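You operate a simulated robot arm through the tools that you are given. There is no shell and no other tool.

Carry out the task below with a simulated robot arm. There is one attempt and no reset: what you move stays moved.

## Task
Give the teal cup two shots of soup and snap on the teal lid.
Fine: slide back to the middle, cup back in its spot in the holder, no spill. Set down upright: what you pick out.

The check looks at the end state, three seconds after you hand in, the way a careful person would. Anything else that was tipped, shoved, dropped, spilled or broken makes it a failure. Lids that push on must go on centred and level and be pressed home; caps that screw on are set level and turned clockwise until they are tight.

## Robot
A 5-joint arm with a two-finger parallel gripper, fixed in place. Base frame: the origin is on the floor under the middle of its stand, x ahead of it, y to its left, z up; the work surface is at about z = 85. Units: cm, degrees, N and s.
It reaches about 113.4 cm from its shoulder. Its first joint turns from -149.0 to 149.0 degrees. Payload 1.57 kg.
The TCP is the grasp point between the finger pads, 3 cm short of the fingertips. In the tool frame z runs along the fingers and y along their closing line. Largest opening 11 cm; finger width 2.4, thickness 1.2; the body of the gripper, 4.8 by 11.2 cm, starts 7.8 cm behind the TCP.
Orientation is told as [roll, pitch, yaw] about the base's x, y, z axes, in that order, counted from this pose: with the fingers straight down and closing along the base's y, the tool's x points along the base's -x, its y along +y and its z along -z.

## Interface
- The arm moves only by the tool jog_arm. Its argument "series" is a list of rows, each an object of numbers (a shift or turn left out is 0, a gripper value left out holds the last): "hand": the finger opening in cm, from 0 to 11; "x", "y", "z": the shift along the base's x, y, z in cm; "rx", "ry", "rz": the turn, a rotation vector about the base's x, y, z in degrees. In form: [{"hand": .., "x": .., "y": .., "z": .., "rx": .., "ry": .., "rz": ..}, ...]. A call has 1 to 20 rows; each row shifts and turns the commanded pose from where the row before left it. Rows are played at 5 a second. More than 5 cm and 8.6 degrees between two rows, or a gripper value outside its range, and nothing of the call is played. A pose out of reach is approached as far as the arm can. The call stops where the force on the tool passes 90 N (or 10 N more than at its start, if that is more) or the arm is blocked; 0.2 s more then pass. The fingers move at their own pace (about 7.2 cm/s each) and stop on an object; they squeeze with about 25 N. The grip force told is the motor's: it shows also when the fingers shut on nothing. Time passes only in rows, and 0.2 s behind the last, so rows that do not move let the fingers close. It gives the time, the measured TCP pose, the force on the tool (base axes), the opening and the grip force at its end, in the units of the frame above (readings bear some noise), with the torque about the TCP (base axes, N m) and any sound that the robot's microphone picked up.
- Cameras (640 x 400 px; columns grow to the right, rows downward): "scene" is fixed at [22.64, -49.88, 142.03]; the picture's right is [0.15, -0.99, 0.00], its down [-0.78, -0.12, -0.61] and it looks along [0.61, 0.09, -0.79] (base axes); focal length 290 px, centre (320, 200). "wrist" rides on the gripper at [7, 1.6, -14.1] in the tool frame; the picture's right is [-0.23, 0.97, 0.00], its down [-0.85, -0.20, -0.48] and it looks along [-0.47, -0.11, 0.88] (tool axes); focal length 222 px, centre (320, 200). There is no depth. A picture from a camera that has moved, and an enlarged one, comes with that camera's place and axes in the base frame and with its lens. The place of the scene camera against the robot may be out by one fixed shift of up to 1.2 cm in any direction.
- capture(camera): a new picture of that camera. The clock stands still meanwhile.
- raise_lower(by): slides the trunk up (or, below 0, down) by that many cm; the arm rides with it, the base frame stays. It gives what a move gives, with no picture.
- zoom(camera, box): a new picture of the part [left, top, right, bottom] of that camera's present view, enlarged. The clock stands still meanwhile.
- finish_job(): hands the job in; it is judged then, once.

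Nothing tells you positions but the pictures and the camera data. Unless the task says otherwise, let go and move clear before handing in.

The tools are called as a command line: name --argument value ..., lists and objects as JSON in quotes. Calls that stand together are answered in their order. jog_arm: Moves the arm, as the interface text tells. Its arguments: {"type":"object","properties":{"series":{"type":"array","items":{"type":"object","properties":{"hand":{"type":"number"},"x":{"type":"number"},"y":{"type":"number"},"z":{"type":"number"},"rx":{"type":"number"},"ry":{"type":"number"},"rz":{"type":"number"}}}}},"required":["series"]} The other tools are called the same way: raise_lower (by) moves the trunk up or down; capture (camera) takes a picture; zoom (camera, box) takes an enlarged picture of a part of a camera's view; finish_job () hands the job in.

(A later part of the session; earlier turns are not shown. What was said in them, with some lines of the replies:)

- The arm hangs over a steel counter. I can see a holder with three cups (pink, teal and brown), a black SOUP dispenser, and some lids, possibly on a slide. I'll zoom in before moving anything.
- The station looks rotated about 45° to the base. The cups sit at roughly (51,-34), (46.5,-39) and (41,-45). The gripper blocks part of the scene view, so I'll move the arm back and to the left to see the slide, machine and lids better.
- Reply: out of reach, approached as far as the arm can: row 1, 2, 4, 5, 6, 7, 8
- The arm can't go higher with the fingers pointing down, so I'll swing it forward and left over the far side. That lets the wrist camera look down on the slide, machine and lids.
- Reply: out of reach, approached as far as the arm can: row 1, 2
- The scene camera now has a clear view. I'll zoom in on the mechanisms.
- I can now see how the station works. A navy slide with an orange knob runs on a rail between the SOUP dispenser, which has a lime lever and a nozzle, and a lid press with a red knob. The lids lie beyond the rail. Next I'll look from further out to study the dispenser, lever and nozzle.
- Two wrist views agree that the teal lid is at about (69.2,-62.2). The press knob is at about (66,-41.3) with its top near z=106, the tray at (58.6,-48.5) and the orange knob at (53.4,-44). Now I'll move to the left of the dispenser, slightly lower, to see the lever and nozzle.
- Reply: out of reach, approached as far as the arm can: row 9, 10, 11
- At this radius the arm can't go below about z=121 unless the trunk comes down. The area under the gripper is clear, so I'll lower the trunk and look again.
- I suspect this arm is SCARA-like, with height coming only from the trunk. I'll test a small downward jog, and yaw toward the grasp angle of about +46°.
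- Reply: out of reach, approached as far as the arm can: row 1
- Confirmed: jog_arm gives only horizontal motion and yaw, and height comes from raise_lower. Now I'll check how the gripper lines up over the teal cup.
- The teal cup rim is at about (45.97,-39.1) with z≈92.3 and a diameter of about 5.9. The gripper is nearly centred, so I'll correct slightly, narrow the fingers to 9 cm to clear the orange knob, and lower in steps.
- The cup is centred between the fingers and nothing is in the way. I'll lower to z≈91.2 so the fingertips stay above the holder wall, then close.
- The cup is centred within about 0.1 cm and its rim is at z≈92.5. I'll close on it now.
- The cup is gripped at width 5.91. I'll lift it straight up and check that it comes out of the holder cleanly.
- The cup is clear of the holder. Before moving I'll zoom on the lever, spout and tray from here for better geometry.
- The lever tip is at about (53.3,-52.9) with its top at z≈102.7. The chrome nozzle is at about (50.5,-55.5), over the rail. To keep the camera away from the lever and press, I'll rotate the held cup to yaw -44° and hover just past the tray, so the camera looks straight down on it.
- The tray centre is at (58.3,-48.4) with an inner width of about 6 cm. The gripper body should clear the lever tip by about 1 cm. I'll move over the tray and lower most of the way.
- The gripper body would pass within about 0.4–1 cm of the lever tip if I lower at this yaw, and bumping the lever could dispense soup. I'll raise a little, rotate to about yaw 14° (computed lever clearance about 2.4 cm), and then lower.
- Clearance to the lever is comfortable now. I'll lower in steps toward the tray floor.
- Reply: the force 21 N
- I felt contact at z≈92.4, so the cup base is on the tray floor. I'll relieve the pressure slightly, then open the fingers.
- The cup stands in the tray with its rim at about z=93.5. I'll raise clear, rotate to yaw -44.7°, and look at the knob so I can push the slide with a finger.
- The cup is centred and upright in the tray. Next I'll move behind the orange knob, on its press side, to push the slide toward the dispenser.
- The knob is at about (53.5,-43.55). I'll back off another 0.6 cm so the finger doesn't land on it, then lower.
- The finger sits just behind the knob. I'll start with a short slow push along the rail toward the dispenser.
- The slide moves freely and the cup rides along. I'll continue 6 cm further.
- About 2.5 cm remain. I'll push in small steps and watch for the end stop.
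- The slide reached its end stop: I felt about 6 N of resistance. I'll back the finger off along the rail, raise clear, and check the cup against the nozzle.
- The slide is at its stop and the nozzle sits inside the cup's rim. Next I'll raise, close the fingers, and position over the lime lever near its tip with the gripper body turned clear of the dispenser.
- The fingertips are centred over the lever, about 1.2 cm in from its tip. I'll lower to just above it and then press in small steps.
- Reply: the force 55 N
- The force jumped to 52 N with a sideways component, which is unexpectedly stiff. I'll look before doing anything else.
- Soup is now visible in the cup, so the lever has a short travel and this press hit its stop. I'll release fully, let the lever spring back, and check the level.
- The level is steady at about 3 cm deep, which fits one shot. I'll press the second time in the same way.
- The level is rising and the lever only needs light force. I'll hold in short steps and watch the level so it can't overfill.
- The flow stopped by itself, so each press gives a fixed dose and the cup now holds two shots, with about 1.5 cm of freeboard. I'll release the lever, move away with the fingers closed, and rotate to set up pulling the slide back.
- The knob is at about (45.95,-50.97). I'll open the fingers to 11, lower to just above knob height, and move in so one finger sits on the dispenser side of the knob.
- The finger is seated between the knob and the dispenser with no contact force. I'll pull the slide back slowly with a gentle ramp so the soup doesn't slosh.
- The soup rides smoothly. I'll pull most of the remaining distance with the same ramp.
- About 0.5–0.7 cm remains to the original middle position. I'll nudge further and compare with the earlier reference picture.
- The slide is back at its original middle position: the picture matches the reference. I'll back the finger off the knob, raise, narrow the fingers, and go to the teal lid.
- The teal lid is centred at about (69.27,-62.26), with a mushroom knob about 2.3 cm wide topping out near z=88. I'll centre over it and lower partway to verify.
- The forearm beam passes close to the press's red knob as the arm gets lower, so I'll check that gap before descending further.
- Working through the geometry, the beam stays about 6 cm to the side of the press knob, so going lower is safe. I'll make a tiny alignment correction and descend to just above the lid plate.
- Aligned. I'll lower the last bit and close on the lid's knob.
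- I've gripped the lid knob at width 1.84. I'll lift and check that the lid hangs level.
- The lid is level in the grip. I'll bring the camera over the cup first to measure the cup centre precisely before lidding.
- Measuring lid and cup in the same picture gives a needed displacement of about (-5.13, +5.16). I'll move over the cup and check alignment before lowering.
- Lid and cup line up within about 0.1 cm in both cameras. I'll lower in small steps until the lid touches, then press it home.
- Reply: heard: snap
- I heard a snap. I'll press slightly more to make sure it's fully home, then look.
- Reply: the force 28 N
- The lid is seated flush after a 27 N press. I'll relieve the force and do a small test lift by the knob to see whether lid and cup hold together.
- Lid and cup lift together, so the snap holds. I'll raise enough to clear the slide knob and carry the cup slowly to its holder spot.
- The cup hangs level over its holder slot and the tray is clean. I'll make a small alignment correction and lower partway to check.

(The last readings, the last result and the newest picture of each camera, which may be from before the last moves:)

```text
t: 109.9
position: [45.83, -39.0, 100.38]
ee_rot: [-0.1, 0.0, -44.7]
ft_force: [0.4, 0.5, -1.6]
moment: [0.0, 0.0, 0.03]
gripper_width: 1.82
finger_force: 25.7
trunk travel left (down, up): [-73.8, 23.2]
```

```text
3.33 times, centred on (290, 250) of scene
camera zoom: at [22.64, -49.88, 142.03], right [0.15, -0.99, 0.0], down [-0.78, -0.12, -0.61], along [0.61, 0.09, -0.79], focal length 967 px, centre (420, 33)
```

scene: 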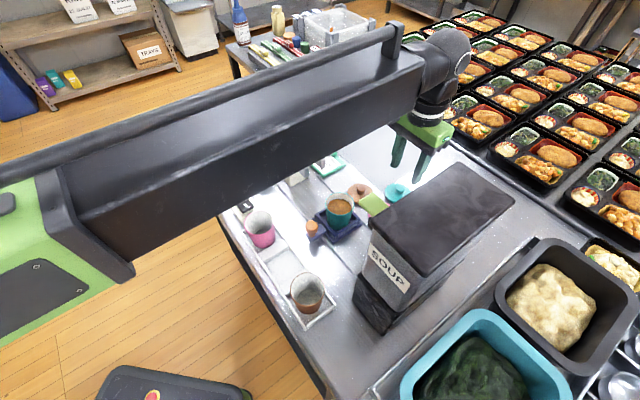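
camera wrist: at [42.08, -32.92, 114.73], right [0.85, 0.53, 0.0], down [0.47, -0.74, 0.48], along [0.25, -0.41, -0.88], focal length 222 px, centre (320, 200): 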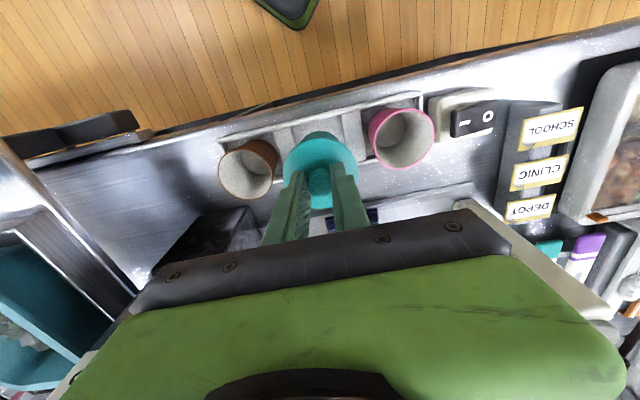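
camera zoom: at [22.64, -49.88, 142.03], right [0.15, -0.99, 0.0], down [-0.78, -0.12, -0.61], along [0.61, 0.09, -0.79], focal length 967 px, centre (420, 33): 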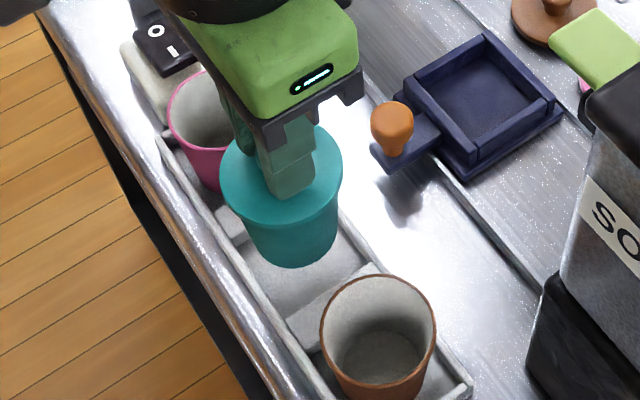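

raise_lower --by -2.5

raise_lower --by -0.6

raise_lower --by -0.4

zoom --camera "scene" --box '[230, 190, 350, 310]'

zoom --camera "wrist" --box '[220, 70, 420, 210]'

```text
t: 110.6
position: [45.81, -38.93, 98.04]
ee_rot: [0.0, -0.1, -44.8]
ft_force: [-0.4, -0.5, -0.8]
moment: [0.01, 0.0, 0.02]
gripper_width: 1.85
finger_force: 24.7
trunk travel left (down, up): [-71.3, 25.7]
```

```text
t: 111.2
position: [45.82, -38.94, 97.32]
ee_rot: [0.0, -0.1, -44.8]
ft_force: [0.7, 0.6, -0.4]
moment: [-0.02, 0.01, 0.01]
gripper_width: 1.85
finger_force: 25.0
trunk travel left (down, up): [-70.7, 26.3]
```

```text
t: 111.7
position: [45.83, -39.02, 96.87]
ee_rot: [0.0, 0.0, -44.9]
ft_force: [-0.1, 0.4, -1.3]
moment: [-0.01, 0.0, 0.02]
gripper_width: 1.85
finger_force: 24.9
trunk travel left (down, up): [-70.3, 26.7]
```

```text
3.33 times, centred on (290, 250) of scene
camera zoom: at [22.64, -49.88, 142.03], right [0.15, -0.99, 0.0], down [-0.78, -0.12, -0.61], along [0.61, 0.09, -0.79], focal length 967 px, centre (420, 33)
```

zoom: 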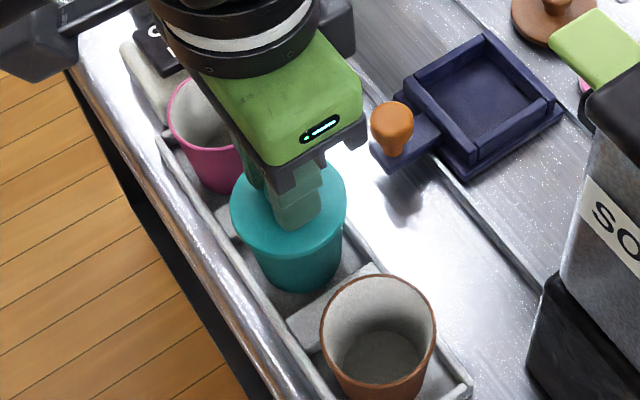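

```text
2.86 times, centred on (320, 140) of wrist
camera zoom: at [42.08, -32.92, 111.23], right [0.85, 0.53, 0.0], down [0.47, -0.74, 0.48], along [0.25, -0.41, -0.88], focal length 635 px, centre (320, 371)
```

zoom: 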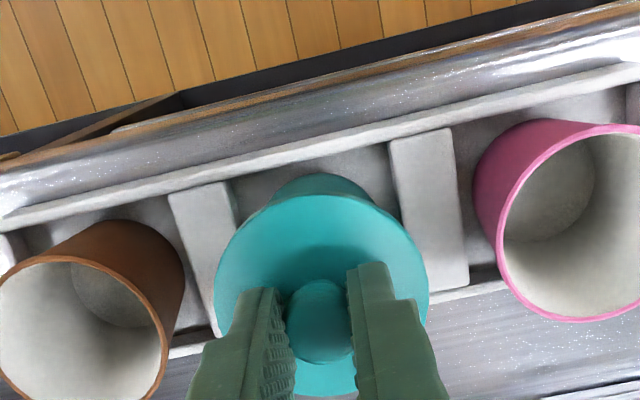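

raise_lower --by -0.25

raise_lower --by -0.2

```text
t: 112.2
position: [45.84, -38.97, 96.66]
ee_rot: [-0.1, -0.1, -44.7]
ft_force: [0.1, 0.3, -2.4]
moment: [0.0, 0.02, 0.02]
gripper_width: 1.82
finger_force: 24.8
trunk travel left (down, up): [-70.0, 27.0]
```

```text
t: 112.7
position: [45.79, -38.83, 96.44]
ee_rot: [-0.1, 0.0, -44.8]
ft_force: [-0.8, 0.3, -0.8]
moment: [-0.04, 0.0, 0.01]
gripper_width: 1.86
finger_force: 24.8
trunk travel left (down, up): [-69.8, 27.2]
```

raise_lower --by -0.2

raise_lower --by -0.2

zoom --camera "scene" --box '[230, 190, 350, 310]'

```text
t: 113.3
position: [45.89, -38.92, 96.3]
ee_rot: [0.0, 0.1, -44.8]
ft_force: [0.2, 0.1, -1.0]
moment: [-0.02, 0.01, -0.01]
gripper_width: 1.86
finger_force: 25.0
trunk travel left (down, up): [-69.6, 27.4]
```

```text
t: 113.8
position: [45.82, -38.85, 96.17]
ee_rot: [0.0, 0.0, -44.9]
ft_force: [2.1, -1.6, 9.5]
moment: [-0.08, -0.08, 0.0]
gripper_width: 1.82
finger_force: 25.0
trunk travel left (down, up): [-69.4, 27.6]
```

```text
3.33 times, centred on (290, 250) of scene
camera zoom: at [22.64, -49.88, 142.03], right [0.15, -0.99, 0.0], down [-0.78, -0.12, -0.61], along [0.61, 0.09, -0.79], focal length 967 px, centre (420, 33)
```

zoom: 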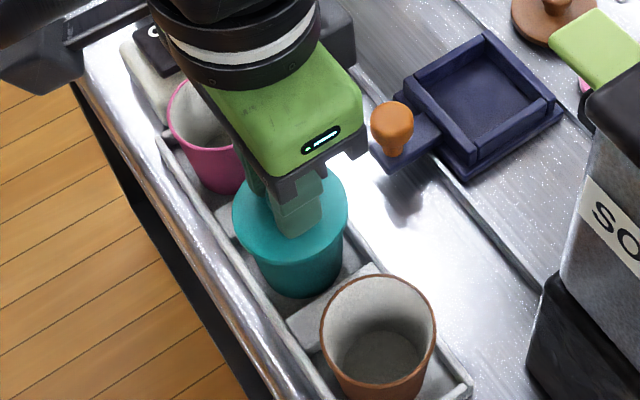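

The cup is on the holder floor, with about 9.5 N of contact. I'll relieve the load, open gently and raise away.

raise_lower --by 0.15

jog_arm --series '[{"hand": 2.4}, {"hand": 3.2}, {"hand": 4.5}, {}, {}]'

raise_lower --by 4

zoom --camera "wrist" --box '[220, 70, 420, 210]'

zoom --camera "scene" --box '[230, 190, 350, 310]'

```text
t: 114.3
position: [45.82, -38.94, 96.31]
ee_rot: [0.0, 0.0, -44.8]
ft_force: [0.2, 0.1, -1.5]
moment: [0.01, -0.03, -0.01]
gripper_width: 1.82
finger_force: 24.8
trunk travel left (down, up): [-69.6, 27.4]
```

```text
t: 115.5
position: [45.83, -38.93, 96.25]
ee_rot: [-0.1, 0.0, -44.9]
ft_force: [0.0, 0.4, 0.5]
moment: [-0.02, 0.01, 0.01]
gripper_width: 4.5
finger_force: 0.1
trunk travel left (down, up): [-69.6, 27.4]
```

```text
t: 116.3
position: [45.82, -38.93, 100.27]
ee_rot: [0.0, 0.0, -44.8]
ft_force: [-0.9, 0.2, 0.0]
moment: [-0.02, 0.02, 0.0]
gripper_width: 4.52
finger_force: 0.1
trunk travel left (down, up): [-73.6, 23.4]
```

```text
2.86 times, centred on (320, 140) of wrist
camera zoom: at [42.08, -32.92, 114.54], right [0.85, 0.53, 0.0], down [0.47, -0.74, 0.48], along [0.25, -0.41, -0.88], focal length 635 px, centre (320, 371)
```

zoom: 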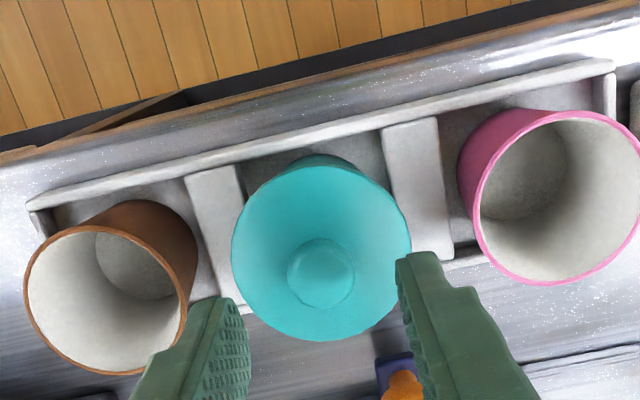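

```text
3.33 times, centred on (290, 250) of scene
camera zoom: at [22.64, -49.88, 142.03], right [0.15, -0.99, 0.0], down [-0.78, -0.12, -0.61], along [0.61, 0.09, -0.79], focal length 967 px, centre (420, 33)
```

zoom: 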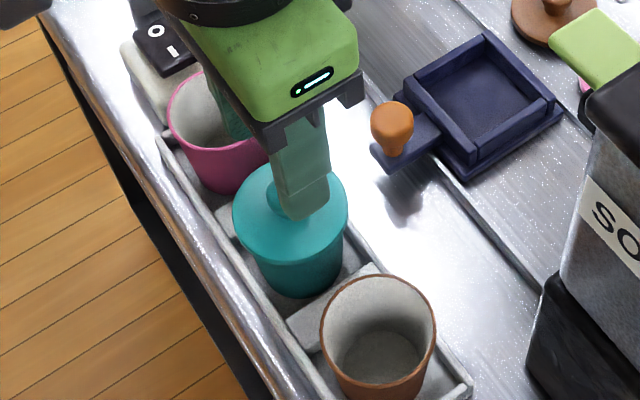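

Released cleanly and the lid is level. I'll raise and move clear for a full inspection.

raise_lower --by 12

jog_arm --series '[{"x": 2, "y": 3, "rz": 8}, {"x": 2, "y": 3, "rz": 8}, {"x": 2, "y": 3, "rz": 8}, {"x": 2, "y": 3, "rz": 8}, {"x": 2, "y": 3, "rz": 8}, {"x": 2, "y": 3, "rz": 4.8}, {}]'

capture --camera "scene"

capture --camera "wrist"

zoom --camera "scene" --box '[220, 180, 380, 340]'

zoom --camera "scene" --box '[260, 130, 420, 270]'

```text
t: 117.8
position: [45.74, -38.85, 112.2]
ee_rot: [0.1, 0.0, -44.8]
ft_force: [0.4, 0.8, -1.0]
moment: [0.01, 0.02, -0.02]
gripper_width: 4.53
finger_force: 0.1
trunk travel left (down, up): [-85.6, 11.4]
```

```text
t: 119.4
position: [57.91, -21.02, 112.23]
ee_rot: [-0.1, -0.1, 0.0]
ft_force: [-0.2, -0.1, 0.1]
moment: [0.01, 0.0, 0.0]
gripper_width: 4.51
finger_force: 0.1
trunk travel left (down, up): [-85.6, 11.4]
```

```text
taken
```

scene: 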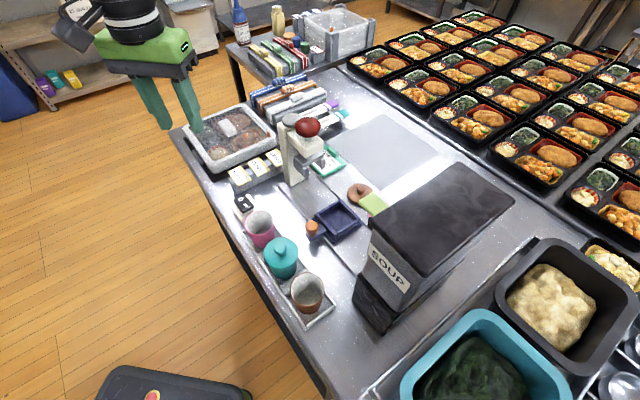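

```text
taken
camera wrist: at [50.99, -19.47, 126.54], right [0.23, 0.97, 0.0], down [0.86, -0.2, 0.48], along [0.47, -0.11, -0.88], focal length 222 px, centre (320, 200)
```

wrist: 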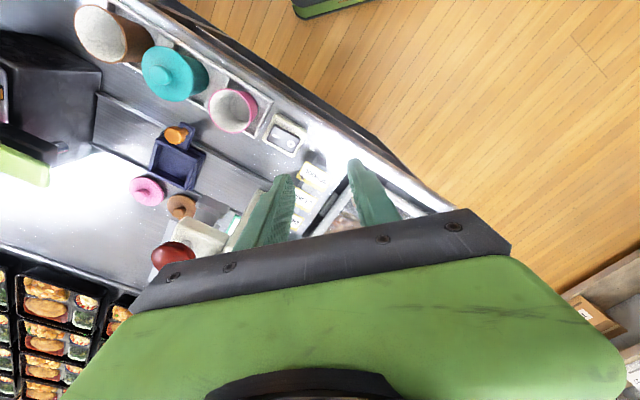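

```text
2.50 times, centred on (300, 260) of scene
camera zoom: at [22.64, -49.88, 142.03], right [0.15, -0.99, 0.0], down [-0.78, -0.12, -0.61], along [0.61, 0.09, -0.79], focal length 725 px, centre (370, 50)
```

zoom: 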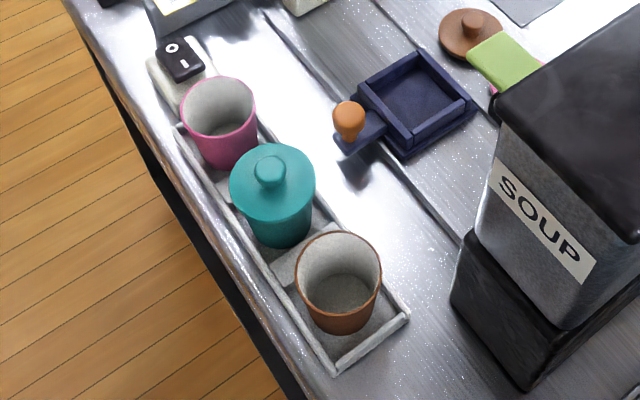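

```text
2.86 times, centred on (340, 200) of scene
camera zoom: at [22.64, -49.88, 142.03], right [0.15, -0.99, 0.0], down [-0.78, -0.12, -0.61], along [0.61, 0.09, -0.79], focal length 829 px, centre (263, 200)
```

zoom: 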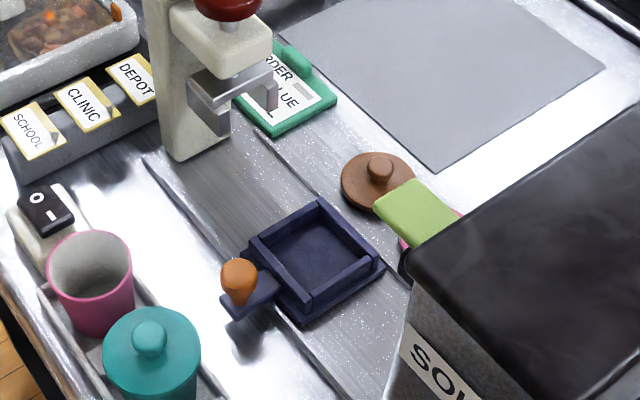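

The slide, the other cups and the other lids all match the starting pictures. I'll take one last close look at how the lid sits and check for spills.

zoom --camera "scene" --box '[250, 225, 315, 290]'

zoom --camera "wrist" --box '[70, 0, 290, 220]'

zoom --camera "scene" --box '[330, 165, 430, 260]'

```text
6.15 times, centred on (282, 258) of scene
camera zoom: at [22.64, -49.88, 142.03], right [0.15, -0.99, 0.0], down [-0.78, -0.12, -0.61], along [0.61, 0.09, -0.79], focal length 1785 px, centre (551, -154)
```

zoom: 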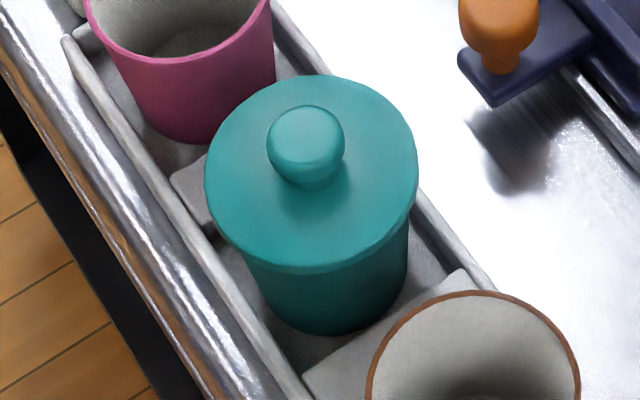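

```text
1.82 times, centred on (180, 110) of wrist
camera zoom: at [50.99, -19.47, 126.54], right [0.23, 0.97, 0.0], down [0.86, -0.2, 0.48], along [0.47, -0.11, -0.88], focal length 404 px, centre (574, 364)
```

zoom: 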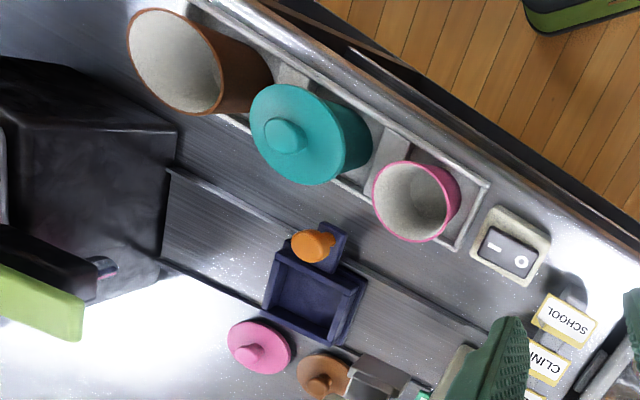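

```text
4.21 times, centred on (380, 212) of scene
camera zoom: at [22.64, -49.88, 142.03], right [0.15, -0.99, 0.0], down [-0.78, -0.12, -0.61], along [0.61, 0.09, -0.79], focal length 1222 px, centre (67, 147)
```

zoom: 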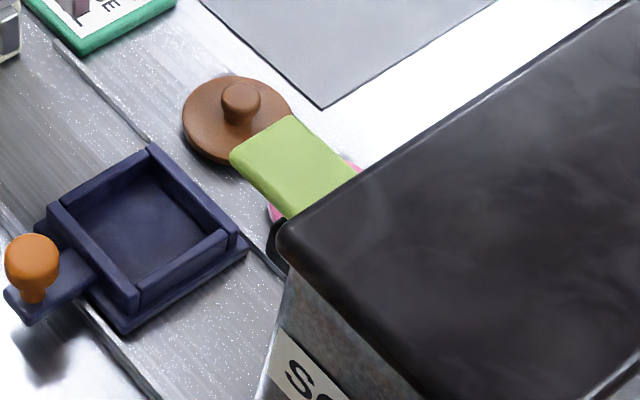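

The lidded teal cup stands upright in its own holder slot with the lid centred, level and snapped on. The slide is back in the middle, I see no spill, and everything else is where it started. The gripper is empty and clear, so I'm handing in.

finish_job

```text
The job is handed in.
```

The teal cup has its two shots of soup, has the teal lid snapped on, and is back upright in its holder slot. I've handed the job in.

- **Soup:** I pressed the dispenser lever twice. On the second press I held the lever and watched the flow stop by itself, so each press gives a fixed shot. About 1.5 cm of space was left below the rim.
- **Lid:** It went on centred and level. I heard it snap and then pressed it down with about 27 N.
- **Cup:** I carried it back by the lid's knob; lid and cup stayed together.
- **Slide and surroundings:** The slide sits at its starting position in the middle. The final pictures show no spill and nothing else moved. The gripper was empty and clear when I handed in.

The first lever press hit the lever's stop at about 52 N, harder than needed. The lever worked normally on the second press and shows no sign of damage.
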